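You operate a simulated robot arm through the tools that you are given. There is no shell and no other tool. Be economical: measure what you need, move in short steps, check, and stop when the job is done.

Carry out the task below with a simulated two-armed robot. There is one attempt and no reset: what you move stays moved.

## Task
Pick up the brown parts carton from the grey table top with one hand, pass it to the other hand and put it on the steel apron of the bag sealer. Set down upright: brown parts carton.

Only the result counts: the job must be done as asked and must still hold three seconds after the hand-in. Knocking over, shifting, dropping, spilling or breaking anything else fails it.

## Robot
Two 6-joint arms with three-finger grippers on one trunk, on a base that drives. Base frame: it is fixed to the floor where the robot stands at the start and does not move with it; the origin is under the middle of the robot, x ahead of it, y to its left, z up; the surface under the hand at the start is at about z = 0.78. Readings come in m, rad, newtons and seconds.
The left shoulder is at the start at [0.04, 0.146, 1.342], the right one opposite. With the tool pointing down near the work surface each hand reaches from about 0.3 to 0.52 m from the robot's upright axis, wherever it stands, measured 20 degrees to its own side. Places, roughly: steel apron of the bag sealer (15x16 cm) [0.3, 1.12, 0.8]. Payload 2.69 kg a hand.
The TCP of each hand is the grasp point between the finger pads, 0.029 m short of the fingertips. In the tool frame z runs along the fingers and y along their closing line. Largest opening 0.12 m; the body of the gripper starts 0.078 m behind the TCP.
Orientation is that of the tool frame in the base frame, as a unit quaternion [x, y, z, w]. With the fingers straight down and closing along the base's y, the tool's x points along the base's -x, its y along +y and its z along -z.

## Interface
- The arms move only by the tool jog_arm. It takes "left_plan", "right_plan" or both (then of equal length, played together; a hand with none holds still); each is a list of rows, each a list of 7 numbers: the shift along the base's x, y, z in cm, then the turn, a rotation vector about the base's x, y, z in degrees, then the opening, from 0 (shut) to 1 (fully open). In form: [[x, y, z, wx, wy, wz, fingers], ...]. A call has 1 to 20 rows; each row shifts and turns the commanded pose from where the row before left it. Each row takes 0.2 s and may step no farther than 0.05 m and 0.15 rad from the row before; otherwise, or with a gripper value out of range, the whole call is refused. A pose out of reach is approached as far as the arm can. The call stops where the force on the tool passes 40 N (or 10 N more than at its start, if that is more) or the arm is blocked; 0.2 s more then pass. The fingers move at their own pace and stop on an object; they squeeze with about 23 N. The grip force told is the motor's: it shows also when the fingers shut on nothing. Time passes only in rows, and 0.2 s behind the last, so rows that do not move let the fingers close. It gives the time, the measured TCP pose, the force on the tool (base axes), the opening and the grip force at its end, in the units of the frame above (readings bear some noise), with the torque about the TCP (base axes, N m) and any sound that the robot's microphone picked up.
- Cameras (640 x 400 px; columns grow to the right, rows downward): "scene" is now at [0.09, 0.0184, 1.5422]; the picture's right is [0.28, -0.96, 0.00], its down [-0.78, -0.22, -0.58] and it looks along [0.56, 0.16, -0.81] (base axes); focal length 248 px, centre (320, 200). "left" rides on the left gripper at [0.063, 0, -0.104] in its tool frame; the picture's right is [-0.01, 1.00, 0.00], its down [-0.83, 0.00, -0.56] and it looks along [-0.56, 0.00, 0.83] (tool axes); focal length 275 px, centre (320, 200). "right" rides on the right gripper at [0.063, 0, -0.104] in its tool frame; the picture's right is [0.00, 1.00, 0.00], its down [-0.83, 0.00, -0.56] and it looks along [-0.56, 0.00, 0.83] (tool axes); focal length 275 px, centre (320, 200). There is no depth. A picture from a camera that has moved, and an enlarged one, comes with that camera's place and axes in the base frame and with its lens.
- camera(camera): a new picture of that camera. The clock stands still meanwhile.
- move_column(by): slides the trunk up (or, below 0, down) by that many m; the arms and the scene camera ride with it, the base frame stays. It gives what a move gives, with no picture.
- drive_base(legs): drives the robot by 1 to 6 legs, each [ahead, turn to the left] in m and rad, along the robot's own axes; the way and the turn of a leg run together, so that a leg with both is an arc; at most 1.5 m and 3.142 rad a leg. The arms and the cameras ride along, it lands a little off, and it stops where it bumps. It gives what a move gives.
- head_to(pan, tilt): turns the head with the scene camera to pan (to the left, within 1.501 rad either way) and tilt (down, from -0.506 to 1.204), counted from straight ahead of the robot. It gives what a move gives.
- zoom(camera, box): a new picture of the part [left, top, right, bottom] of that camera's present view, enlarged. The clock stands still meanwhile.
- close_job(): hands the job in; it is judged then, once.

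Go step by step. Nothing tells you exact positions but the pictures and the camera data: compare them with the known pose of the tool, close in by small moves and look again before you grip or let go. The budget is 120 turns and 92 pictures, counting those below and the enlarged ones. Unless the task says otherwise, let go and move clear before handing in, and close with one line.

The tools are called after "Request:" by a JSON object that holds its "method" and its "body". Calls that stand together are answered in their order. jog_arm: Moves the arms, as the interface text tells. Its arguments: {"type":"object","properties":{"left_plan":{"type":"array"},"right_plan":{"type":"array"}},"required":[]} The other tools are called the same way: move_column (by) slides the trunk up or down; drive_base (legs) drives the base; head_to (pan, tilt) turns the head that bears the scene camera; camera (camera) takes a picture; zoom (camera, box) takes an enlarged picture of a part of a camera's view; close_job () hands the job in.

At the start:

```text
time_s: 0.0
left_position: [0.4326, 0.277, 0.9557]
left_ee_rot: [0.0, 1.0, 0.0, 0.0]
left_ft_force: [-0.6, 0.0, -0.2]
left_wrist_torque: [-0.02, 0.03, 0.02]
left_grip_width: 0.12
left_gripper_force: 0.0
right_position: [0.53, -0.1102, 1.083]
right_ee_rot: [0.001, 1.0, 0.001, -0.001]
right_ft_force: [-0.5, -0.4, 0.2]
right_wrist_torque: [-0.04, 0.0, 0.01]
right_grip_width: 0.1201
right_gripper_force: 0.1
trunk travel left (down, up): [-0.469, 0.029]
robot x, y, heading: [-0.0006, -0.0018, 0.001]
head pan, tilt: [0.279, 0.948]
```

scene: 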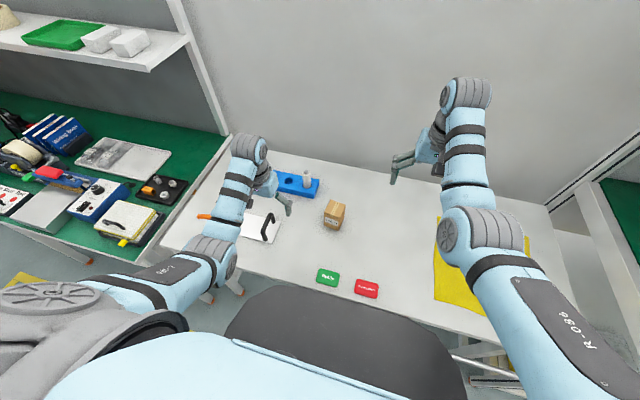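
right: 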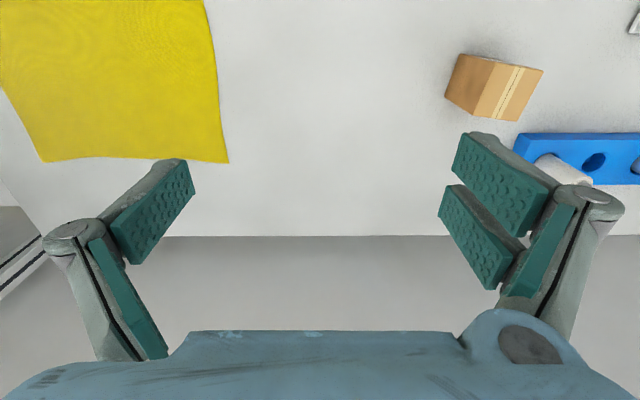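
left: 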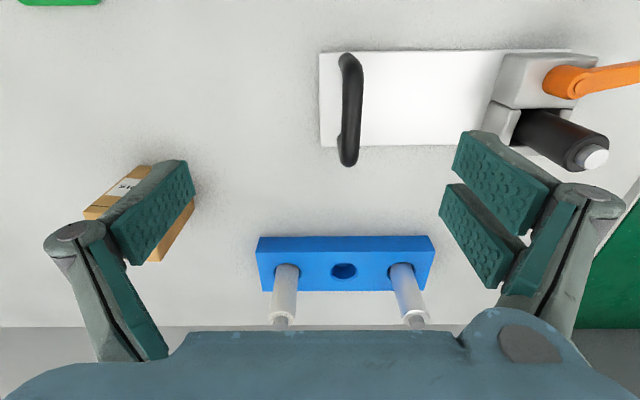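

I see the carton on the grey table at about (0.55, 0.10), between the two hands, and the green bench with the sealer is to the left. I'll look closer at both.

Request:
{"method": "zoom", "body": {"camera": "scene", "box": [260, 150, 420, 250]}}

Request:
{"method": "zoom", "body": {"camera": "scene", "box": [0, 80, 240, 260]}}

Request:
{"method": "head_to", "body": {"pan": 1.3, "tilt": 0.7}}

Request:
{"method": "camera", "body": {"camera": "scene"}}

```text
4.00 times, centred on (340, 200) of scene
camera zoom: at [0.09, 0.0184, 1.5422], right [0.28, -0.96, 0.0], down [-0.78, -0.22, -0.58], along [0.56, 0.16, -0.81], focal length 990 px, centre (240, 200)
```

zoom: 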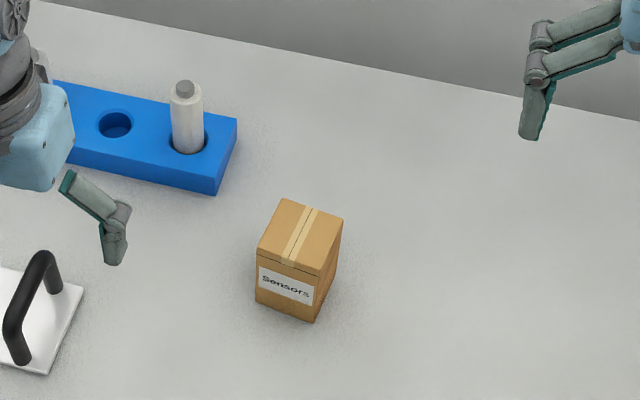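

```text
2.22 times, centred on (120, 170) of scene
camera zoom: at [0.09, 0.0184, 1.5422], right [0.28, -0.96, 0.0], down [-0.78, -0.22, -0.58], along [0.56, 0.16, -0.81], focal length 550 px, centre (764, 267)
```

zoom: 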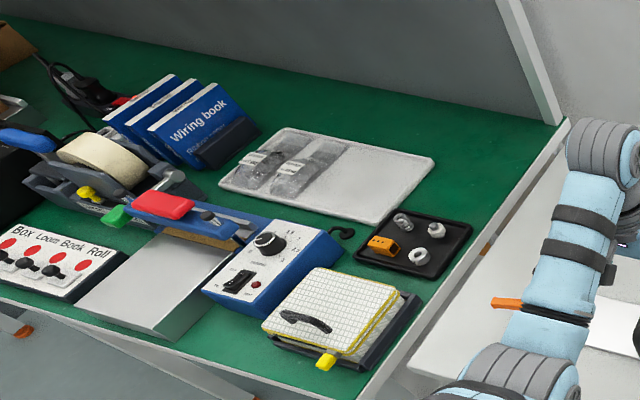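

```text
time_s: 1.3
left_position: [0.4329, 0.2765, 0.9553]
left_ee_rot: [0.0, 1.0, 0.0, -0.001]
left_ft_force: [0.5, 0.1, 0.9]
left_wrist_torque: [-0.03, 0.03, -0.02]
left_grip_width: 0.1202
left_gripper_force: 0.1
right_position: [0.5293, -0.112, 1.0817]
right_ee_rot: [0.001, 1.0, 0.001, 0.0]
right_ft_force: [0.4, -0.3, 0.5]
right_wrist_torque: [-0.01, 0.03, 0.04]
right_grip_width: 0.1203
right_gripper_force: 0.1
trunk travel left (down, up): [-0.469, 0.029]
robot x, y, heading: [-0.0017, -0.0017, 0.002]
head pan, tilt: [1.3, 0.7]
```

```text
86 pictures are left
camera scene: at [0.0428, 0.0801, 1.5618], right [0.96, -0.27, 0.0], down [-0.17, -0.62, -0.76], along [0.2, 0.74, -0.64], focal length 248 px, centre (320, 200)
```

scene: 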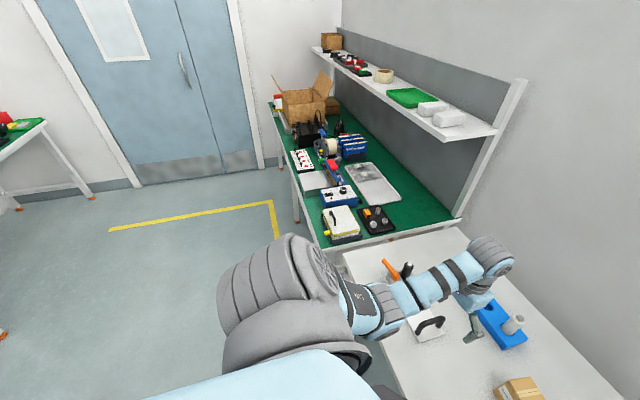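

The carton is about 5.5 × 5.5 cm and 8 cm high, turned about -7°, centred near (0.54, 0.095). My plan is to pick it low with the right hand lying level and pointing +y, take it from above with the left hand, and set it on the apron from above. First I turn the right hand in free air.

Request:
{"method": "jog_arm", "body": {"right_plan": [[-0.3, -1, 0, 0, 0, -8.1, 1], [-0.3, -1, 0, 0, 0, -8.1, 1], [-0.3, -1, 0, 0, 0, -8.1, 1], [-0.3, -1, 0, 0, 0, -8.1, 1], [-0.3, -1, 0, 0, 0, -8.1, 1], [-0.3, -1, 0, 0, 0, -8.1, 1], [-0.3, -1, 0, 0, 0, -8.1, 1], [-0.3, -1, 0, 0, 0, -8.1, 1], [0, 0, 0, 0, 0, -8.1, 1], [0, 0, 0, 0, 0, -8.1, 1], [0, 0, 0, 0, 0, -8.1, 1], [0, 0, 0, 0, 0, -8.1, 1]]}}

Request:
{"method": "zoom", "body": {"camera": "scene", "box": [270, 100, 420, 250]}}

```text
time_s: 3.9
left_position: [0.4347, 0.2765, 0.9557]
left_ee_rot: [0.0, 1.0, 0.0, -0.001]
left_ft_force: [-0.4, -0.3, -0.5]
left_wrist_torque: [0.01, -0.01, -0.01]
left_grip_width: 0.12
left_gripper_force: 0.1
right_position: [0.5332, -0.1876, 1.0706]
right_ee_rot: [0.752, 0.659, 0.0, -0.001]
right_ft_force: [-0.2, 0.5, 0.1]
right_wrist_torque: [0.0, -0.01, 0.03]
right_grip_width: 0.1201
right_gripper_force: 0.2
right hand out of reach, approached as far as the arm can: row 2, 3, 4, 5, 6, 7, 8
trunk travel left (down, up): [-0.469, 0.029]
robot x, y, heading: [0.0002, 0.0009, 0.001]
head pan, tilt: [1.3, 0.7]
```

```text
2.67 times, centred on (345, 175) of scene
camera zoom: at [0.0427, 0.08, 1.5619], right [0.96, -0.27, 0.0], down [-0.17, -0.62, -0.76], along [0.2, 0.74, -0.64], focal length 660 px, centre (253, 267)
```

zoom: 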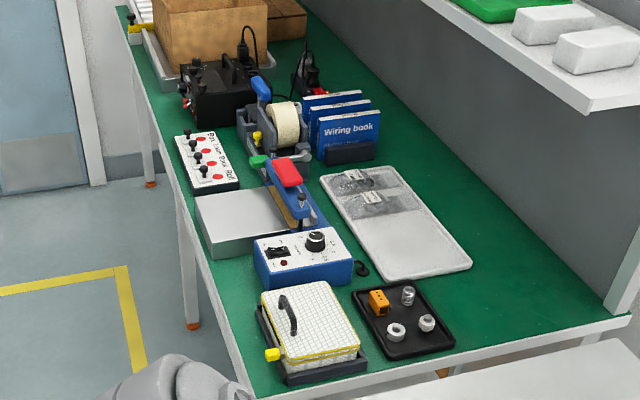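

The yaw worked. Next I tilt the right hand to level, pointing +y, while drawing it back a little.

Request:
{"method": "jog_arm", "body": {"right_plan": [[-1, 1, 0, 8.13, -1.06, 0, 1], [-1, 1, 0, 8.13, -1.06, 0, 1], [-1, 1, 0, 8.13, -1.06, 0, 1], [-1, 1, 0, 8.13, -1.06, 0, 1], [-1, 1, 0, 8.13, -1.06, 0, 1], [-1, 1, 0, 8.13, -1.06, 0, 1], [-1, 1, 0, 8.13, -1.06, 0, 1], [0, 1, 0, 8.13, -1.06, 0, 1], [0, 1, 0, 8.13, -1.06, 0, 1], [0, 1, 0, 8.13, -1.06, 0, 1], [0, 1, 0, 8.13, -1.06, 0, 1]]}}

Request:
{"method": "head_to", "body": {"pan": 0.0, "tilt": 0.9}}

Request:
{"method": "camera", "body": {"camera": "scene"}}

```text
time_s: 6.3
left_position: [0.4326, 0.2764, 0.9542]
left_ee_rot: [0.0, 1.0, 0.0, 0.001]
left_ft_force: [-0.1, -0.3, -1.1]
left_wrist_torque: [-0.01, 0.0, 0.0]
left_grip_width: 0.12
left_gripper_force: 0.1
right_position: [0.4725, -0.0757, 1.0644]
right_ee_rot: [0.531, 0.465, 0.534, -0.466]
right_ft_force: [0.6, 0.2, -0.2]
right_wrist_torque: [-0.03, 0.0, -0.02]
right_grip_width: 0.12
right_gripper_force: 0.0
right hand out of reach, approached as far as the arm can: row 1, 2
trunk travel left (down, up): [-0.469, 0.029]
robot x, y, heading: [-0.0035, -0.0042, -0.004]
head pan, tilt: [1.3, 0.7]
```

```text
time_s: 7.8
left_position: [0.4319, 0.2751, 0.9553]
left_ee_rot: [0.0, 1.0, 0.0, 0.0]
left_ft_force: [0.2, -0.2, 0.5]
left_wrist_torque: [0.02, 0.02, 0.01]
left_grip_width: 0.1202
left_gripper_force: 0.1
right_position: [0.4717, -0.0774, 1.0638]
right_ee_rot: [0.53, 0.466, 0.533, -0.467]
right_ft_force: [0.1, -0.8, 0.1]
right_wrist_torque: [-0.01, 0.01, 0.02]
right_grip_width: 0.1199
right_gripper_force: 0.1
trunk travel left (down, up): [-0.469, 0.029]
robot x, y, heading: [-0.0, -0.0022, 0.001]
head pan, tilt: [0.0, 0.901]
```

```text
84 pictures are left
camera scene: at [0.0955, -0.0017, 1.5457], right [0.0, -1.0, 0.0], down [-0.78, 0.0, -0.62], along [0.62, 0.0, -0.78], focal length 248 px, centre (320, 200)
```

scene: 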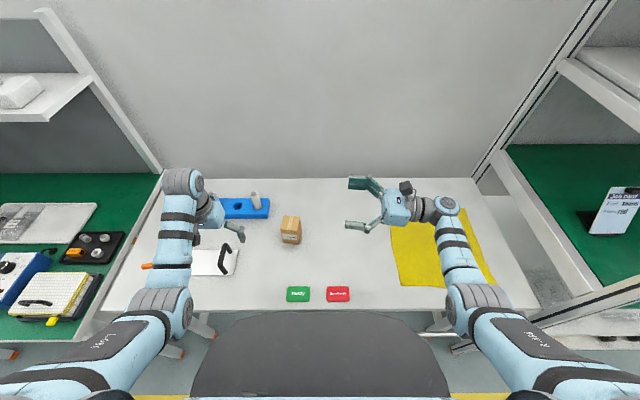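

Both hands are clear and the right hand is level. I tip it 12° downward for wrist clearance, raise the left hand, and lower the trunk.

Request:
{"method": "jog_arm", "body": {"left_plan": [[0, 0, 3, 0, 0, 0, 1], [0, 0, 3, 0, 0, 0, 1], [0, 0, 3, 0, 0, 0, 1], [0, 0, 3, 0, 0, 0, 1]], "right_plan": [[1, 0, 0, -5.95, 0.77, 0, 1], [1, 0, 0, -5.95, 0.77, 0, 1], [1, 0, 0, 0, 0, 0, 1], [1, 0, 0, 0, 0, 0, 1]]}}

Request:
{"method": "move_column", "body": {"by": -0.14}}

Request:
{"method": "camera", "body": {"camera": "right"}}

Request:
{"method": "camera", "body": {"camera": "scene"}}

```text
time_s: 8.8
left_position: [0.4872, 0.292, 1.0115]
left_ee_rot: [0.0, 1.0, 0.0, -0.002]
left_ft_force: [0.2, 0.3, 0.2]
left_wrist_torque: [-0.03, 0.02, 0.01]
left_grip_width: 0.12
left_gripper_force: 0.1
left hand out of reach, approached as far as the arm can: row 1, 2, 3, 4
right_position: [0.5134, -0.0772, 1.0641]
right_ee_rot: [0.583, 0.512, 0.474, -0.415]
right_ft_force: [-0.1, 0.6, -0.4]
right_wrist_torque: [0.0, 0.0, 0.01]
right_grip_width: 0.1202
right_gripper_force: 0.1
trunk travel left (down, up): [-0.469, 0.029]
robot x, y, heading: [0.0012, -0.001, 0.004]
head pan, tilt: [0.0, 0.901]
```

```text
time_s: 10.4
left_position: [0.4869, 0.2919, 0.8721]
left_ee_rot: [0.0, 1.0, 0.0, -0.001]
left_ft_force: [0.8, 0.3, 0.0]
left_wrist_torque: [0.03, 0.0, 0.02]
left_grip_width: 0.1203
left_gripper_force: 0.0
right_position: [0.5126, -0.0773, 0.9226]
right_ee_rot: [0.583, 0.512, 0.475, -0.415]
right_ft_force: [-0.4, 0.2, 0.1]
right_wrist_torque: [0.0, 0.06, 0.0]
right_grip_width: 0.12
right_gripper_force: 0.0
trunk travel left (down, up): [-0.329, 0.169]
robot x, y, heading: [-0.0011, -0.0021, 0.0]
head pan, tilt: [0.0, 0.901]
```

```text
83 pictures are left
camera right: at [0.499, -0.1644, 1.0073], right [0.99, -0.13, 0.01], down [-0.09, -0.71, -0.7], along [0.09, 0.69, -0.71], focal length 275 px, centre (320, 200)
```

right: 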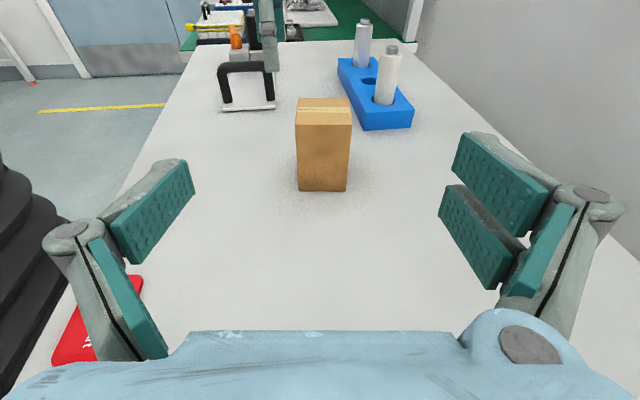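

```text
82 pictures are left
camera scene: at [0.0953, -0.0018, 1.4045], right [0.0, -1.0, 0.0], down [-0.78, 0.0, -0.62], along [0.62, 0.0, -0.78], focal length 248 px, centre (320, 200)
```

scene: 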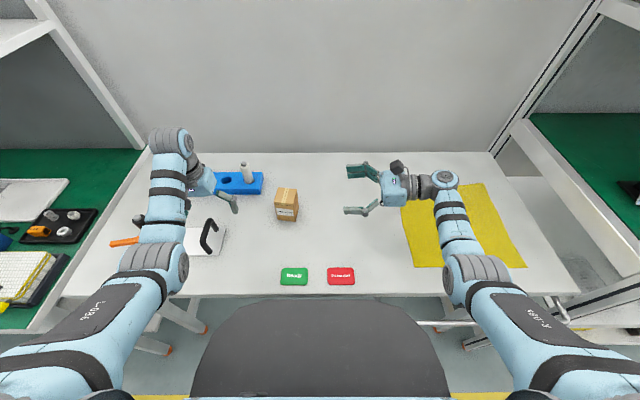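

The carton's centre is at about (0.537, 0.099) and it lines up with the right hand. I lower the right hand to grasp height and lift the left hand clear.

Request:
{"method": "jog_arm", "body": {"left_plan": [[0, 0, 2.5, 0, 0, 0, 1], [0, 0, 2.5, 0, 0, 0, 1], [0, 0, 2.5, 0, 0, 0, 1], [0, 0, 2.5, 0, 0, 0, 1]], "right_plan": [[0, 0, -2.5, 0, 0, 0, 1], [0, 0, -2.5, 0, 0, 0, 1], [0, 0, -2.5, 0, 0, 0, 1], [0, 0, -2.5, 0, 0, 0, 1]]}}

Request:
{"method": "camera", "body": {"camera": "right"}}

Request:
{"method": "camera", "body": {"camera": "scene"}}

```text
time_s: 11.4
left_position: [0.5317, 0.301, 0.9452]
left_ee_rot: [0.001, 1.0, 0.0, -0.001]
left_ft_force: [0.5, -0.7, -0.5]
left_wrist_torque: [0.03, 0.02, -0.01]
left_grip_width: 0.1201
left_gripper_force: 0.0
left hand out of reach, approached as far as the arm can: row 1, 2, 3, 4
right_position: [0.496, -0.0729, 0.8446]
right_ee_rot: [0.583, 0.512, 0.475, -0.415]
right_ft_force: [-0.8, 0.1, -0.9]
right_wrist_torque: [0.02, 0.01, 0.01]
right_grip_width: 0.1201
right_gripper_force: 0.1
right hand out of reach, approached as far as the arm can: row 3, 4
trunk travel left (down, up): [-0.329, 0.169]
robot x, y, heading: [-0.0043, 0.0022, -0.0]
head pan, tilt: [0.0, 0.901]
```

```text
81 pictures are left
camera right: at [0.483, -0.1603, 0.9287], right [0.99, -0.13, 0.01], down [-0.09, -0.71, -0.7], along [0.1, 0.69, -0.71], focal length 275 px, centre (320, 200)
```

right: 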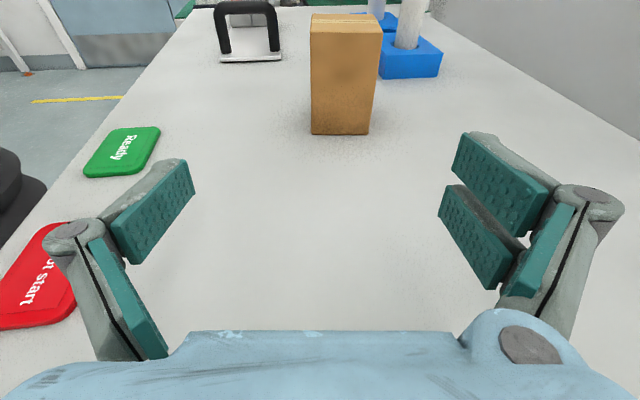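

```text
80 pictures are left
camera scene: at [0.0951, -0.0023, 1.4046], right [0.0, -1.0, 0.0], down [-0.78, 0.0, -0.62], along [0.62, 0.0, -0.78], focal length 248 px, centre (320, 200)
```

scene: 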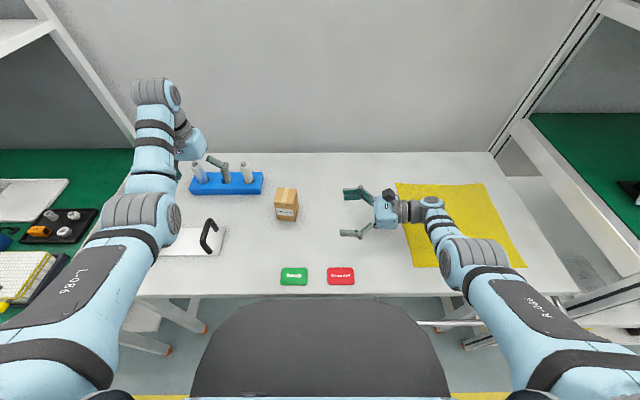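

The right arm is at its reach limit at this height. I'll check how much room there is between the base and the table before deciding how to get closer.

Request:
{"method": "head_to", "body": {"pan": 0.6, "tilt": 1.2}}

Request:
{"method": "camera", "body": {"camera": "scene"}}

Request:
{"method": "camera", "body": {"camera": "left"}}

```text
time_s: 12.4
left_position: [0.5314, 0.3002, 0.9439]
left_ee_rot: [0.0, 1.0, -0.001, 0.0]
left_ft_force: [0.4, 0.7, 0.0]
left_wrist_torque: [0.0, 0.0, -0.01]
left_grip_width: 0.1202
left_gripper_force: 0.2
right_position: [0.4977, -0.0732, 0.8458]
right_ee_rot: [0.583, 0.513, 0.474, -0.415]
right_ft_force: [-0.2, -0.3, -0.2]
right_wrist_torque: [0.05, -0.02, -0.02]
right_grip_width: 0.1201
right_gripper_force: 0.0
trunk travel left (down, up): [-0.329, 0.169]
robot x, y, heading: [0.0014, -0.0036, -0.003]
head pan, tilt: [0.6, 1.201]
```

```text
79 pictures are left
camera scene: at [0.0661, 0.0298, 1.3848], right [0.56, -0.83, 0.0], down [-0.77, -0.53, -0.36], along [0.3, 0.2, -0.93], focal length 248 px, centre (320, 200)
```

scene: 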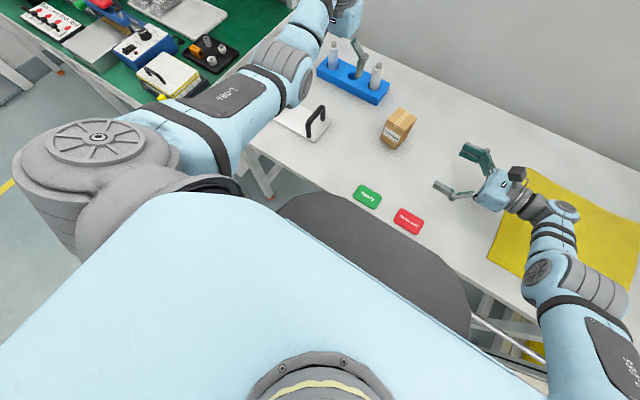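

```text
78 pictures are left
camera left: at [0.4694, 0.3009, 1.0491], right [0.01, 1.0, 0.0], down [0.83, 0.0, 0.56], along [0.56, 0.0, -0.83], focal length 275 px, centre (320, 200)
```

left: 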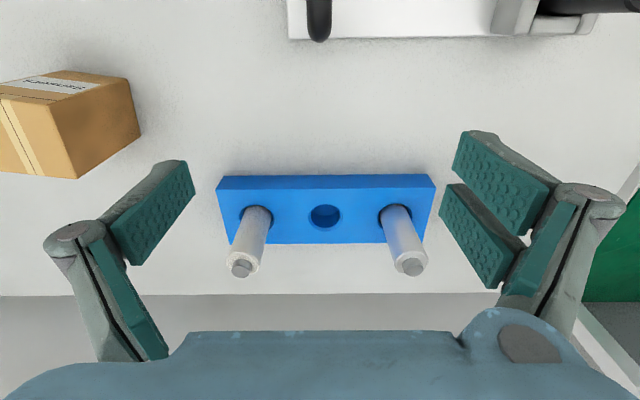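

There is open table under the left hand, between the handle and the blue block, so lowering the trunk another 8 cm is safe. That brings the right arm into reach.

Request:
{"method": "move_column", "body": {"by": -0.08}}

Request:
{"method": "jog_arm", "body": {"right_plan": [[0.6, -0.2, 2, 0, 0, 0, 1], [0.8, 0.2, 2, 0, 0, 0, 1]]}}

Request:
{"method": "camera", "body": {"camera": "right"}}

```text
time_s: 13.1
left_position: [0.5294, 0.3013, 0.9035]
left_ee_rot: [0.001, 1.0, 0.0, 0.001]
left_ft_force: [0.5, 0.1, 0.6]
left_wrist_torque: [0.0, -0.02, 0.02]
left_grip_width: 0.1199
left_gripper_force: 0.1
right_position: [0.4946, -0.0716, 0.8087]
right_ee_rot: [0.578, 0.512, 0.477, -0.42]
right_ft_force: [-3.7, 1.5, 6.1]
right_wrist_torque: [-0.53, 0.05, -0.3]
right_grip_width: 0.1199
right_gripper_force: 0.1
trunk travel left (down, up): [-0.286, 0.211]
robot x, y, heading: [-0.0016, -0.0009, -0.003]
head pan, tilt: [0.6, 1.201]
stopped: the force on the tool passed its limit at 95 N (the readings are from after the stop); the commanded pose is now the measured one
```

```text
time_s: 13.7
left_position: [0.5319, 0.3005, 0.9031]
left_ee_rot: [0.0, 1.0, 0.0, 0.0]
left_ft_force: [0.2, 0.6, -0.2]
left_wrist_torque: [0.02, 0.01, 0.0]
left_grip_width: 0.12
left_gripper_force: 0.1
right_position: [0.5098, -0.0725, 0.8483]
right_ee_rot: [0.578, 0.512, 0.476, -0.42]
right_ft_force: [-0.2, 0.2, 0.8]
right_wrist_torque: [-0.02, 0.01, -0.04]
right_grip_width: 0.1199
right_gripper_force: 0.0
trunk travel left (down, up): [-0.286, 0.211]
robot x, y, heading: [-0.0036, -0.0027, -0.005]
head pan, tilt: [0.6, 1.201]
```

```text
77 pictures are left
camera right: at [0.4979, -0.1614, 0.9303], right [0.99, -0.12, 0.01], down [-0.08, -0.7, -0.71], along [0.09, 0.7, -0.71], focal length 275 px, centre (320, 200)
```

right: 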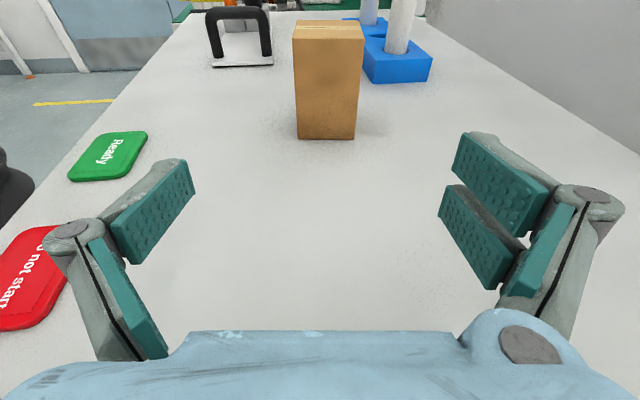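

The lowering made the right hand's body touch the table lightly, and nothing moved. I lifted it, and now I advance along the carton's axis at TCP height 0.83, stopping just short of the carton.

Request:
{"method": "jog_arm", "body": {"right_plan": [[0.8, 2, -0.6, 0, 0, 0, 1], [0.4, 2, -0.6, 0, 0, 0, 1], [0.3, 2, -0.6, 0, 0, 0, 1], [0.3, 2, 0, 0, 0, 0, 1], [0.2, 1.5, 0, 0, 0, 0, 1]]}}

Request:
{"method": "camera", "body": {"camera": "right"}}

Request:
{"method": "camera", "body": {"camera": "scene"}}

```text
time_s: 14.9
left_position: [0.5309, 0.3015, 0.9025]
left_ee_rot: [0.001, 1.0, -0.001, 0.0]
left_ft_force: [-0.9, 0.2, -0.2]
left_wrist_torque: [0.01, 0.01, 0.0]
left_grip_width: 0.1199
left_gripper_force: 0.0
right_position: [0.5212, 0.0234, 0.8347]
right_ee_rot: [0.579, 0.512, 0.476, -0.42]
right_ft_force: [0.1, 0.7, -0.4]
right_wrist_torque: [-0.01, 0.04, -0.01]
right_grip_width: 0.1198
right_gripper_force: 0.1
right hand out of reach, approached as far as the arm can: row 3, 5
trunk travel left (down, up): [-0.286, 0.211]
robot x, y, heading: [0.0023, 0.0005, -0.008]
head pan, tilt: [0.6, 1.201]
```

```text
76 pictures are left
camera right: at [0.5088, -0.0658, 0.9174], right [0.99, -0.12, 0.01], down [-0.08, -0.7, -0.71], along [0.09, 0.7, -0.71], focal length 275 px, centre (320, 200)
```

right: 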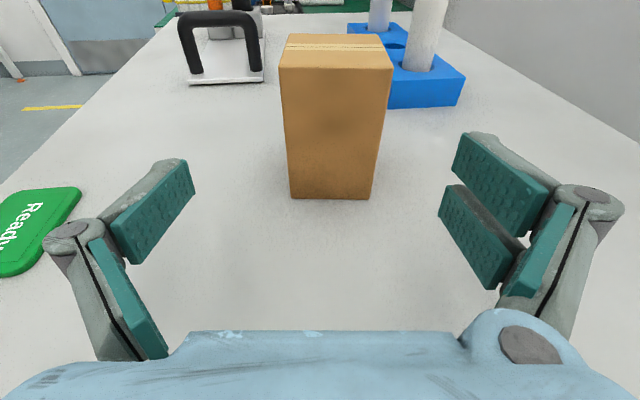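

```text
75 pictures are left
camera scene: at [0.0662, 0.0303, 1.3426], right [0.56, -0.83, 0.0], down [-0.77, -0.53, -0.36], along [0.3, 0.2, -0.93], focal length 248 px, centre (320, 200)
```

scene: 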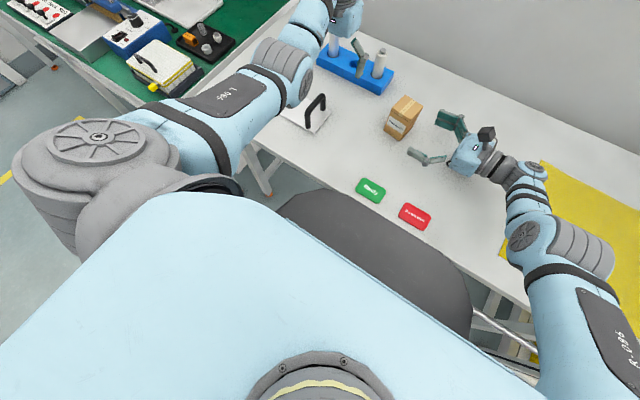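

The right arm is still at its limit, so I lift the hand 5 cm, lower the trunk 5 cm to compensate, and check where that leaves it.

Request:
{"method": "jog_arm", "body": {"right_plan": [[0, -0.5, 2.5, 0, 0, 0, 1], [0, -0.5, 2.5, 0, 0, 0, 1]]}}

Request:
{"method": "move_column", "body": {"by": -0.05}}

Request:
{"method": "jog_arm", "body": {"right_plan": [[0.4, 0.5, -0.2, 0, 0, 0, 1], [0.4, 0.5, -0.1, 0, 0, 0, 1]]}}

Request:
{"method": "camera", "body": {"camera": "right"}}

```text
time_s: 15.5
left_position: [0.5324, 0.3011, 0.9028]
left_ee_rot: [0.001, 1.0, 0.0, 0.0]
left_ft_force: [-0.4, 0.4, 0.5]
left_wrist_torque: [0.01, -0.03, 0.0]
left_grip_width: 0.1202
left_gripper_force: 0.0
right_position: [0.5407, 0.0131, 0.8754]
right_ee_rot: [0.578, 0.512, 0.476, -0.421]
right_ft_force: [-0.4, 0.7, -0.2]
right_wrist_torque: [-0.01, 0.0, -0.04]
right_grip_width: 0.1202
right_gripper_force: 0.2
right hand out of reach, approached as far as the arm can: row 1, 2
trunk travel left (down, up): [-0.286, 0.211]
robot x, y, heading: [-0.0014, -0.0031, 0.0]
head pan, tilt: [0.6, 1.201]
```

```text
time_s: 16.4
left_position: [0.5327, 0.3009, 0.8523]
left_ee_rot: [0.001, 1.0, 0.0, 0.0]
left_ft_force: [-0.5, 0.2, -0.4]
left_wrist_torque: [0.02, 0.03, 0.02]
left_grip_width: 0.1198
left_gripper_force: 0.1
right_position: [0.5427, 0.0133, 0.8248]
right_ee_rot: [0.579, 0.511, 0.477, -0.42]
right_ft_force: [-0.3, -0.9, 0.1]
right_wrist_torque: [-0.01, -0.02, -0.03]
right_grip_width: 0.12
right_gripper_force: 0.0
trunk travel left (down, up): [-0.236, 0.261]
robot x, y, heading: [0.0012, -0.0051, -0.007]
head pan, tilt: [0.6, 1.201]
```

```text
time_s: 17.0
left_position: [0.5321, 0.3014, 0.8533]
left_ee_rot: [0.0, 1.0, 0.0, -0.001]
left_ft_force: [-0.6, 0.3, -0.8]
left_wrist_torque: [-0.01, 0.01, -0.04]
left_grip_width: 0.12
left_gripper_force: 0.0
right_position: [0.5442, 0.0227, 0.8259]
right_ee_rot: [0.579, 0.51, 0.477, -0.419]
right_ft_force: [0.5, -0.6, 0.3]
right_wrist_torque: [0.0, 0.02, -0.01]
right_grip_width: 0.12
right_gripper_force: 0.1
right hand out of reach, approached as far as the arm can: row 1, 2
trunk travel left (down, up): [-0.236, 0.261]
robot x, y, heading: [-0.0007, -0.002, -0.001]
head pan, tilt: [0.6, 1.201]
```

```text
74 pictures are left
camera right: at [0.5309, -0.066, 0.9079], right [0.99, -0.12, 0.01], down [-0.08, -0.7, -0.71], along [0.09, 0.7, -0.71], focal length 275 px, centre (320, 200)
```

right: 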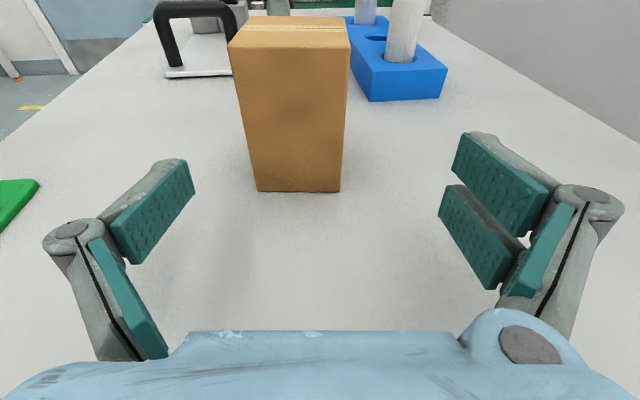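

The hand is now reaching far enough and sits about 1.7 cm too far out in x. I correct that and advance until the fingers straddle the carton.

Request:
{"method": "jog_arm", "body": {"right_plan": [[-1.2, 0, 0.3, 0, 0, 0, 1], [-0.2, 1.5, 0.1, 0, 0, 0, 1], [0.2, 1.5, 0, 0, 0, 0, 1], [0.2, 1.5, 0, 0, 0, 0, 1], [0.1, 1.3, 0, 0, 0, 0, 1], [0.1, 1, 0, 0, 0, 0, 1]]}}

Request:
{"method": "camera", "body": {"camera": "right"}}

Request:
{"method": "zoom", "body": {"camera": "scene", "box": [340, 50, 500, 150]}}

```text
time_s: 18.4
left_position: [0.5327, 0.3012, 0.8527]
left_ee_rot: [0.002, 1.0, 0.0, 0.0]
left_ft_force: [0.4, 0.9, 0.4]
left_wrist_torque: [-0.01, 0.0, -0.01]
left_grip_width: 0.1199
left_gripper_force: 0.1
right_position: [0.5381, 0.0881, 0.828]
right_ee_rot: [0.579, 0.512, 0.476, -0.42]
right_ft_force: [-0.6, -1.2, 0.5]
right_wrist_torque: [-0.01, 0.03, 0.01]
right_grip_width: 0.1199
right_gripper_force: 0.0
right hand out of reach, approached as far as the arm can: row 1, 6
trunk travel left (down, up): [-0.236, 0.261]
robot x, y, heading: [-0.0006, 0.0009, 0.001]
head pan, tilt: [0.6, 1.201]
```

```text
73 pictures are left
camera right: at [0.5253, -0.0003, 0.9112], right [0.99, -0.12, 0.01], down [-0.08, -0.7, -0.71], along [0.09, 0.7, -0.71], focal length 275 px, centre (320, 200)
```

right: 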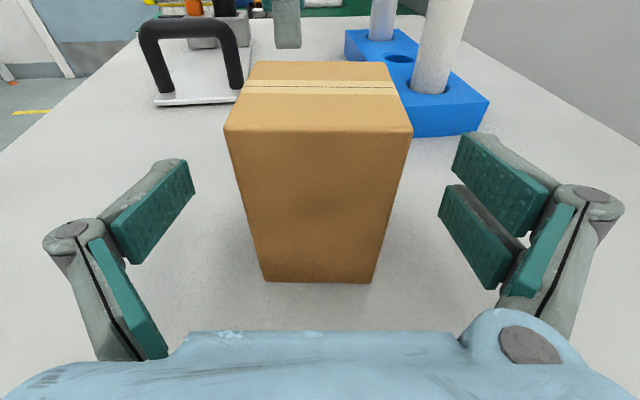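

```text
4.00 times, centred on (420, 100) of scene
camera zoom: at [0.0662, 0.03, 1.2932], right [0.56, -0.83, 0.0], down [-0.77, -0.53, -0.36], along [0.3, 0.2, -0.93], focal length 990 px, centre (-80, 600)
```

zoom: 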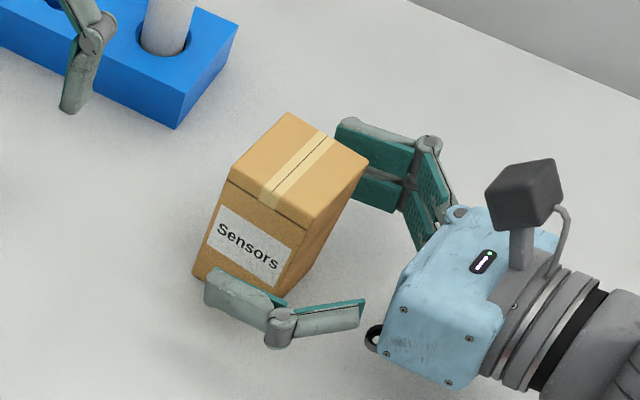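

The fingers straddle the carton and it is centred in the right camera. I close the right gripper.

Request:
{"method": "jog_arm", "body": {"right_plan": [[0, 0, 0, 0, 0, 0, 0], [0, 0, 0, 0, 0, 0, 0], [0, 0, 0, 0, 0, 0, 0], [0, 0, 0, 0, 0, 0, 0]]}}

Request:
{"method": "camera", "body": {"camera": "right"}}

```text
time_s: 19.4
left_position: [0.532, 0.3019, 0.8538]
left_ee_rot: [0.001, 1.0, 0.0, -0.001]
left_ft_force: [0.1, 0.1, 0.1]
left_wrist_torque: [-0.01, -0.03, 0.04]
left_grip_width: 0.12
left_gripper_force: 0.1
right_position: [0.5382, 0.0886, 0.8287]
right_ee_rot: [0.579, 0.511, 0.477, -0.419]
right_ft_force: [-0.5, 1.8, 0.0]
right_wrist_torque: [0.05, 0.06, 0.0]
right_grip_width: 0.0554
right_gripper_force: 22.7
trunk travel left (down, up): [-0.236, 0.261]
robot x, y, heading: [0.0005, -0.0021, 0.001]
head pan, tilt: [0.6, 1.201]
```

```text
71 pictures are left
camera right: at [0.5253, -0.0004, 0.9113], right [0.99, -0.12, 0.01], down [-0.08, -0.7, -0.71], along [0.09, 0.7, -0.71], focal length 275 px, centre (320, 200)
```

right: 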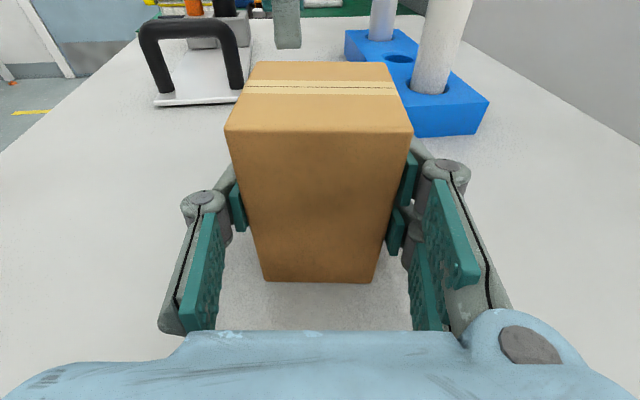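

The carton is held, with the grip at 5.5 cm. I lift straight up with the trunk.

Request:
{"method": "move_column", "body": {"by": 0.08}}

Request:
{"method": "move_column", "body": {"by": 0.14}}

Request:
{"method": "head_to", "body": {"pan": 0.2, "tilt": 0.8}}

Request:
{"method": "camera", "body": {"camera": "scene"}}

```text
time_s: 20.6
left_position: [0.5326, 0.301, 0.9314]
left_ee_rot: [0.001, 1.0, -0.001, -0.001]
left_ft_force: [-0.4, 0.3, -1.1]
left_wrist_torque: [-0.01, -0.01, -0.03]
left_grip_width: 0.1199
left_gripper_force: 0.0
right_position: [0.5378, 0.0874, 0.9075]
right_ee_rot: [0.579, 0.512, 0.476, -0.42]
right_ft_force: [0.0, -0.1, -1.7]
right_wrist_torque: [0.01, 0.02, -0.01]
right_grip_width: 0.0554
right_gripper_force: 23.3
trunk travel left (down, up): [-0.316, 0.181]
robot x, y, heading: [0.0001, -0.0011, 0.0]
head pan, tilt: [0.6, 1.201]
```

```text
time_s: 22.3
left_position: [0.5322, 0.302, 1.0727]
left_ee_rot: [0.001, 1.0, 0.0, -0.001]
left_ft_force: [0.3, 0.1, -0.2]
left_wrist_torque: [0.02, -0.02, -0.05]
left_grip_width: 0.12
left_gripper_force: 0.0
right_position: [0.538, 0.088, 1.0496]
right_ee_rot: [0.58, 0.511, 0.476, -0.419]
right_ft_force: [0.7, -0.3, -2.1]
right_wrist_torque: [0.0, 0.01, -0.02]
right_grip_width: 0.0554
right_gripper_force: 22.5
trunk travel left (down, up): [-0.456, 0.041]
robot x, y, heading: [0.0004, -0.0001, -0.001]
head pan, tilt: [0.6, 1.201]
```

```text
time_s: 23.1
left_position: [0.5318, 0.3015, 1.0737]
left_ee_rot: [0.001, 1.0, 0.0, 0.0]
left_ft_force: [-0.1, -0.3, -0.1]
left_wrist_torque: [0.02, -0.01, -0.01]
left_grip_width: 0.1203
left_gripper_force: 0.1
right_position: [0.5379, 0.0881, 1.0486]
right_ee_rot: [0.579, 0.511, 0.477, -0.42]
right_ft_force: [-0.2, 0.2, -1.5]
right_wrist_torque: [-0.02, -0.01, -0.02]
right_grip_width: 0.0554
right_gripper_force: 22.7
trunk travel left (down, up): [-0.456, 0.041]
robot x, y, heading: [0.0007, -0.0024, -0.001]
head pan, tilt: [0.201, 0.799]
```

```text
70 pictures are left
camera scene: at [0.0995, 0.0144, 1.541], right [0.2, -0.98, 0.0], down [-0.7, -0.14, -0.7], along [0.68, 0.14, -0.72], focal length 248 px, centre (320, 200)
```

scene: 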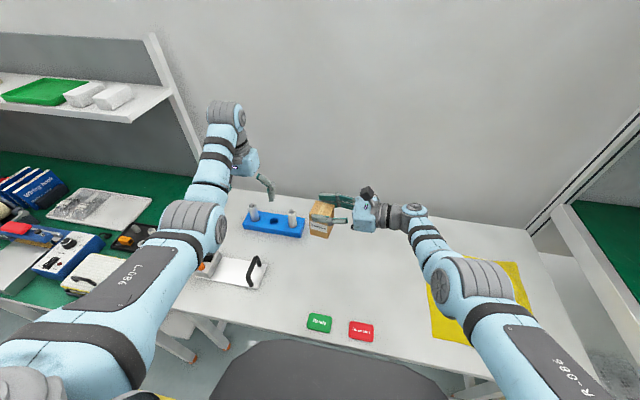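

The carton is up. The left arm can only come in from above if it reaches across a bit, so I bring the carton to about (0.45, -0.17, 1.0) for the hand-over.

Request:
{"method": "jog_arm", "body": {"right_plan": [[-1, -2.7, -0.5, 0, 0, 0, 0], [-1, -2.7, -0.5, 0, 0, 0, 0], [-1, -2.7, -0.5, 0, 0, 0, 0], [-1, -2.7, -0.5, 0, 0, 0, 0], [-1, -2.7, -0.5, 0, 0, 0, 0], [-1, -2.7, -0.5, 0, 0, 0, 0], [-1, -2.7, -0.5, 0, 0, 0, 0], [-1, -2.7, -0.5, 0, 0, 0, 0], [-0.8, -2.7, -0.5, 0, 0, 0, 0], [0, -2.5, -0.5, 0, 0, 0, 0]]}}

Request:
{"method": "camera", "body": {"camera": "scene"}}

```text
time_s: 25.4
left_position: [0.5325, 0.2989, 1.0733]
left_ee_rot: [0.0, 1.0, 0.0, -0.001]
left_ft_force: [0.0, 0.0, 0.1]
left_wrist_torque: [0.03, -0.01, -0.01]
left_grip_width: 0.1199
left_gripper_force: 0.0
right_position: [0.4507, -0.1816, 0.9982]
right_ee_rot: [0.579, 0.511, 0.477, -0.42]
right_ft_force: [-1.0, -0.3, -1.7]
right_wrist_torque: [-0.02, 0.01, -0.03]
right_grip_width: 0.0555
right_gripper_force: 22.9
trunk travel left (down, up): [-0.456, 0.041]
robot x, y, heading: [0.0025, -0.0013, -0.002]
head pan, tilt: [0.201, 0.799]
```

```text
69 pictures are left
camera scene: at [0.0997, 0.0132, 1.5411], right [0.2, -0.98, 0.0], down [-0.7, -0.14, -0.7], along [0.68, 0.14, -0.72], focal length 248 px, centre (320, 200)
```

scene: 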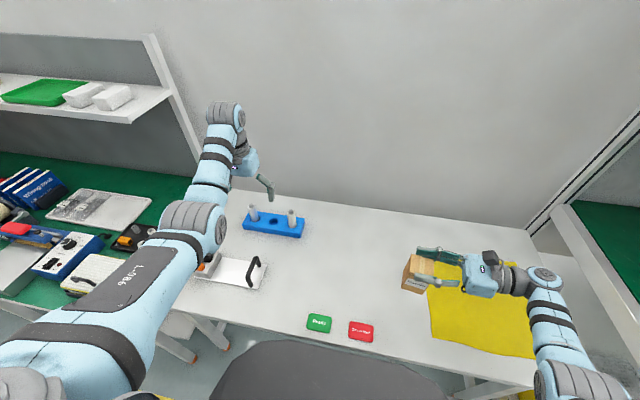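

The carton is at about (0.452, -0.171), with its top near z = 1.03. I bring the left hand around in an arc, partly closed, to a waiting point.

Request:
{"method": "jog_arm", "body": {"left_plan": [[0.9, -4.8, 0.1, 0, 0, -0.74, 0.7], [0.9, -4.8, 0.1, 0, 0, -0.74, 0.7], [0.9, -4.8, 0.1, 0, 0, -0.74, 0.7], [-0.5, -3.9, 0, 0, 0, -0.74, 0.7], [-0.5, -3.9, 0, 0, 0, -0.74, 0.7], [-0.5, -3.9, 0, 0, 0, -0.74, 0.7], [-0.5, -3.9, 0, 0, 0, -0.74, 0.7], [-1.2, -3, 0.2, 0, 0, -0.74, 0.7], [-1.2, -3, 0.1, 0, 0, -0.74, 0.7], [-1, -3, 0, 0, 0, -0.74, 0.7]]}}

Request:
{"method": "camera", "body": {"camera": "left"}}

Request:
{"method": "camera", "body": {"camera": "right"}}

Request:
{"method": "camera", "body": {"camera": "scene"}}

```text
time_s: 27.6
left_position: [0.5275, -0.004, 1.0783]
left_ee_rot: [0.066, 0.998, -0.001, -0.001]
left_ft_force: [-0.3, -0.8, 0.1]
left_wrist_torque: [0.01, 0.01, -0.04]
left_grip_width: 0.0838
left_gripper_force: 0.0
left hand out of reach, approached as far as the arm can: row 7, 8, 9, 10
right_position: [0.4511, -0.1803, 0.9973]
right_ee_rot: [0.579, 0.511, 0.477, -0.419]
right_ft_force: [1.4, -0.3, -1.0]
right_wrist_torque: [0.01, 0.03, 0.0]
right_grip_width: 0.0552
right_gripper_force: 22.6
trunk travel left (down, up): [-0.456, 0.041]
robot x, y, heading: [0.0017, 0.0032, -0.002]
head pan, tilt: [0.201, 0.799]
```

```text
68 pictures are left
camera left: at [0.4668, 0.0048, 1.1826], right [0.14, 0.99, 0.0], down [0.82, -0.11, 0.56], along [0.55, -0.08, -0.83], focal length 275 px, centre (320, 200)
```

left: 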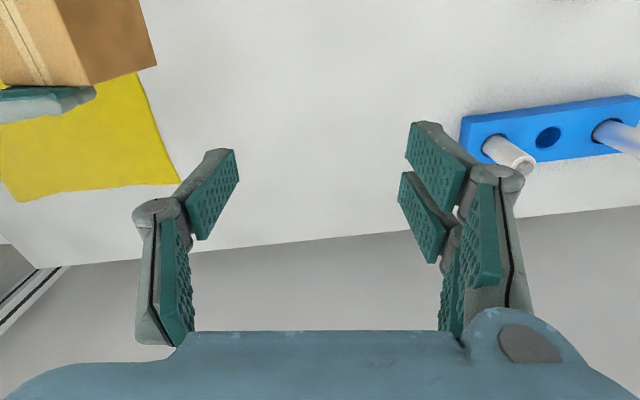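

```text
67 pictures are left
camera right: at [0.438, -0.2697, 1.0804], right [0.99, -0.12, 0.01], down [-0.08, -0.7, -0.71], along [0.09, 0.7, -0.71], focal length 275 px, centre (320, 200)
```

right: 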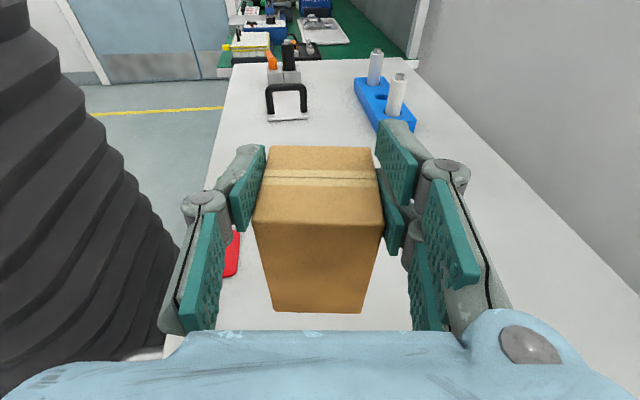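

```text
66 pictures are left
camera scene: at [0.0995, 0.0135, 1.5411], right [0.2, -0.98, 0.0], down [-0.7, -0.14, -0.7], along [0.68, 0.14, -0.72], focal length 248 px, centre (320, 200)
```

scene: 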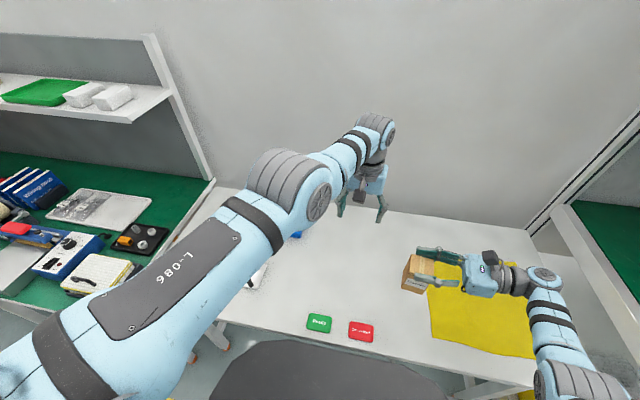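

The left arm stopped at y ≈ 0. I test whether that is the near-distance limit by moving a bit outward and lower.

Request:
{"method": "jog_arm", "body": {"left_plan": [[1, 0, -1, 0, 0, 0, 0.7], [0.5, -2, -1, 0, 0, 0, 0.7], [0, -2, 0, 0, 0, 0, 0.7], [0, -2, 0, 0, 0, 0, 0.7]]}}

```text
time_s: 28.6
left_position: [0.527, -0.003, 1.0632]
left_ee_rot: [0.065, 0.998, 0.001, 0.0]
left_ft_force: [0.8, 0.0, 0.1]
left_wrist_torque: [0.02, 0.0, -0.04]
left_grip_width: 0.0841
left_gripper_force: 0.1
left hand out of reach, approached as far as the arm can: row 1, 2, 3, 4
right_position: [0.4502, -0.1805, 0.9977]
right_ee_rot: [0.58, 0.511, 0.476, -0.419]
right_ft_force: [-0.9, -0.2, -1.3]
right_wrist_torque: [-0.03, -0.02, 0.0]
right_grip_width: 0.0557
right_gripper_force: 23.4
trunk travel left (down, up): [-0.456, 0.041]
robot x, y, heading: [-0.0009, -0.0001, -0.003]
head pan, tilt: [0.201, 0.799]
```

That's the left shoulder's turning limit, about 17° inward. Instead I turn the right hand 40° so it points forward-left, which lets the carton come to about (0.53, 0.02) within reach of both hands. The left hand backs off and takes the same yaw.

Request:
{"method": "jog_arm", "body": {"left_plan": [[0.3, 4.5, 0, 0, 0, -5, 0.7], [0.3, 4.5, 0, 0, 0, -5, 0.7], [0.3, 4.5, 0, 0, 0, -5, 0.7], [0.3, 4.5, 0, 0, 0, -5, 0.7], [0, 0, 0, 0, 0, -5, 0.7], [0, 0, 0, 0, 0, -5, 0.7], [0, 0, 0, 0, 0, -5, 0.7], [0, 0, 0, 0, 0, -5, 0.7]], "right_plan": [[0.9, 2.4, -0.4, 0, 0, -5, 0], [0.9, 2.4, -0.4, 0, 0, -5, 0], [0.9, 2.4, -0.4, 0, 0, -5, 0], [0.9, 2.4, -0.4, 0, 0, -5, 0], [0.9, 2.4, -0.4, 0, 0, -5, 0], [0.9, 2.4, -0.4, 0, 0, -5, 0], [0.9, 2.4, -0.4, 0, 0, -5, 0], [0.9, 2.5, -0.4, 0, 0, -5, 0]]}}

Request:
{"method": "camera", "body": {"camera": "scene"}}

```text
time_s: 30.4
left_position: [0.5684, 0.1721, 1.0609]
left_ee_rot: [0.404, 0.915, -0.001, -0.001]
left_ft_force: [0.3, 0.8, 0.4]
left_wrist_torque: [-0.04, 0.0, 0.0]
left_grip_width: 0.0842
left_gripper_force: 0.0
left hand out of reach, approached as far as the arm can: row 1, 2, 3
right_position: [0.5238, 0.0151, 0.9682]
right_ee_rot: [0.719, 0.283, 0.591, -0.23]
right_ft_force: [-0.3, 0.4, -1.6]
right_wrist_torque: [0.01, -0.01, 0.01]
right_grip_width: 0.0555
right_gripper_force: 22.7
trunk travel left (down, up): [-0.456, 0.041]
robot x, y, heading: [-0.0004, -0.0002, -0.004]
head pan, tilt: [0.201, 0.799]
```

```text
65 pictures are left
camera scene: at [0.0994, 0.0163, 1.5411], right [0.2, -0.98, 0.0], down [-0.7, -0.14, -0.7], along [0.68, 0.14, -0.72], focal length 248 px, centre (320, 200)
```

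scene: 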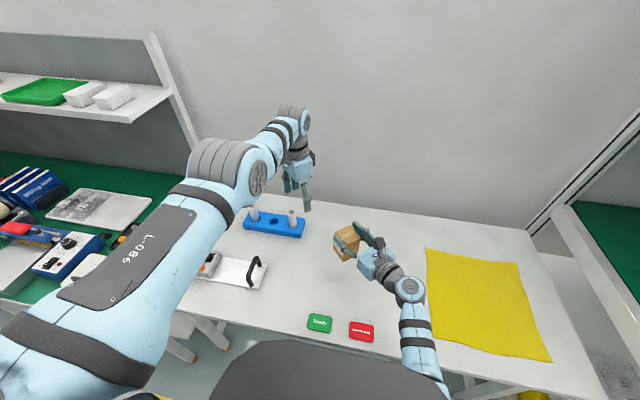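

The carton is now well placed at about (0.531, 0.022), with its top near z = 1.00. I bring the left hand most of the way above it and check.

Request:
{"method": "jog_arm", "body": {"left_plan": [[-0.6, -2.5, -0.2, 0, 0, 0, 0.7], [-0.6, -2.5, -0.2, 0, 0, 0, 0.7], [-0.6, -2.5, -0.2, 0, 0, 0, 0.7], [-0.6, -2.5, -0.2, 0, 0, 0, 0.7]]}}

Request:
{"method": "camera", "body": {"camera": "left"}}

Request:
{"method": "camera", "body": {"camera": "right"}}

Request:
{"method": "zoom", "body": {"camera": "scene", "box": [240, 130, 480, 280]}}

```text
time_s: 31.4
left_position: [0.5505, 0.0689, 1.0522]
left_ee_rot: [0.402, 0.915, 0.0, 0.0]
left_ft_force: [-0.2, 0.4, -0.4]
left_wrist_torque: [0.05, 0.01, -0.02]
left_grip_width: 0.0841
left_gripper_force: 0.0
left hand out of reach, approached as far as the arm can: row 1, 3
right_position: [0.5231, 0.0132, 0.9681]
right_ee_rot: [0.719, 0.283, 0.591, -0.232]
right_ft_force: [0.5, 0.2, -1.4]
right_wrist_torque: [0.0, 0.03, 0.0]
right_grip_width: 0.0554
right_gripper_force: 22.4
trunk travel left (down, up): [-0.456, 0.041]
robot x, y, heading: [-0.0002, -0.0022, 0.0]
head pan, tilt: [0.201, 0.799]
```

```text
64 pictures are left
camera left: at [0.5097, 0.1131, 1.1561], right [0.74, 0.67, 0.0], down [0.56, -0.62, 0.56], along [0.37, -0.41, -0.83], focal length 275 px, centre (320, 200)
```

left: 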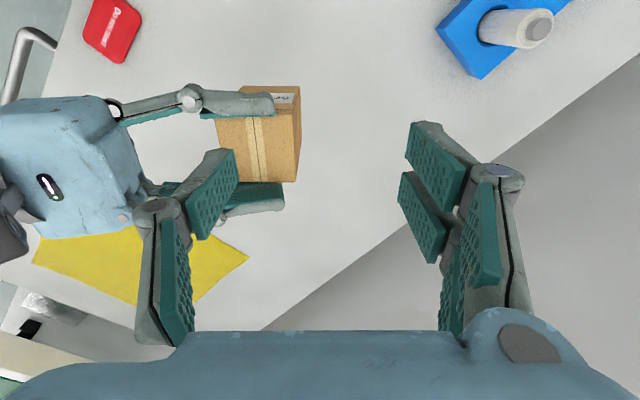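

```text
63 pictures are left
camera right: at [0.4555, -0.048, 1.0502], right [0.68, -0.73, 0.01], down [-0.52, -0.48, -0.71], along [0.52, 0.48, -0.71], focal length 275 px, centre (320, 200)
```

right: 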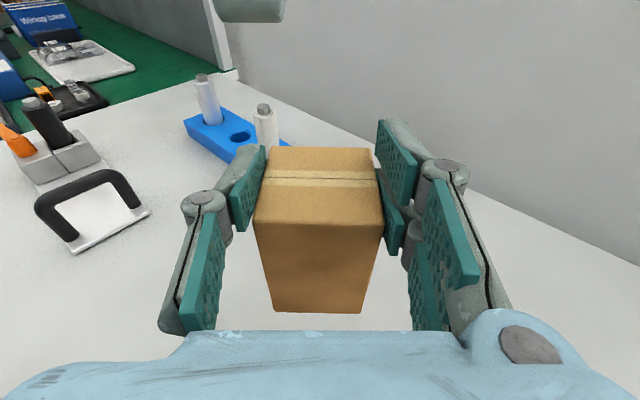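

```text
2.67 times, centred on (360, 205) of scene
camera zoom: at [0.0991, 0.0127, 1.5411], right [0.2, -0.98, 0.0], down [-0.7, -0.14, -0.7], along [0.68, 0.14, -0.72], focal length 660 px, centre (213, 187)
```

zoom: 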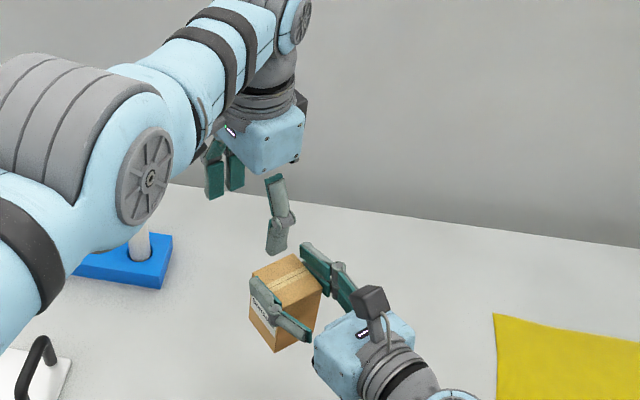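

I zoom on the left camera to verify the carton's top relative to the left hand.

Request:
{"method": "zoom", "body": {"camera": "left", "box": [160, 60, 340, 220]}}

```text
2.50 times, centred on (250, 140) of left
camera zoom: at [0.5097, 0.1131, 1.1561], right [0.74, 0.67, 0.0], down [0.56, -0.62, 0.56], along [0.37, -0.41, -0.83], focal length 688 px, centre (495, 350)
```

zoom: 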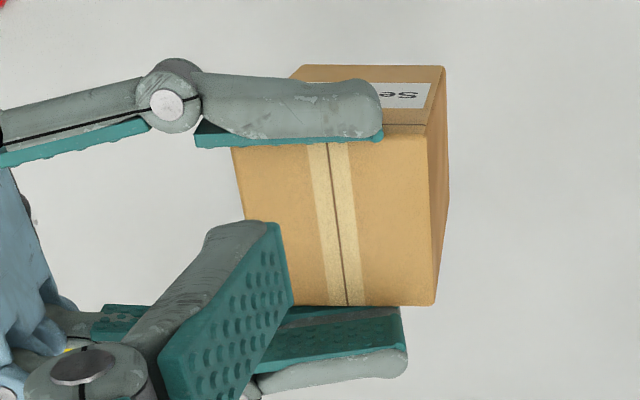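

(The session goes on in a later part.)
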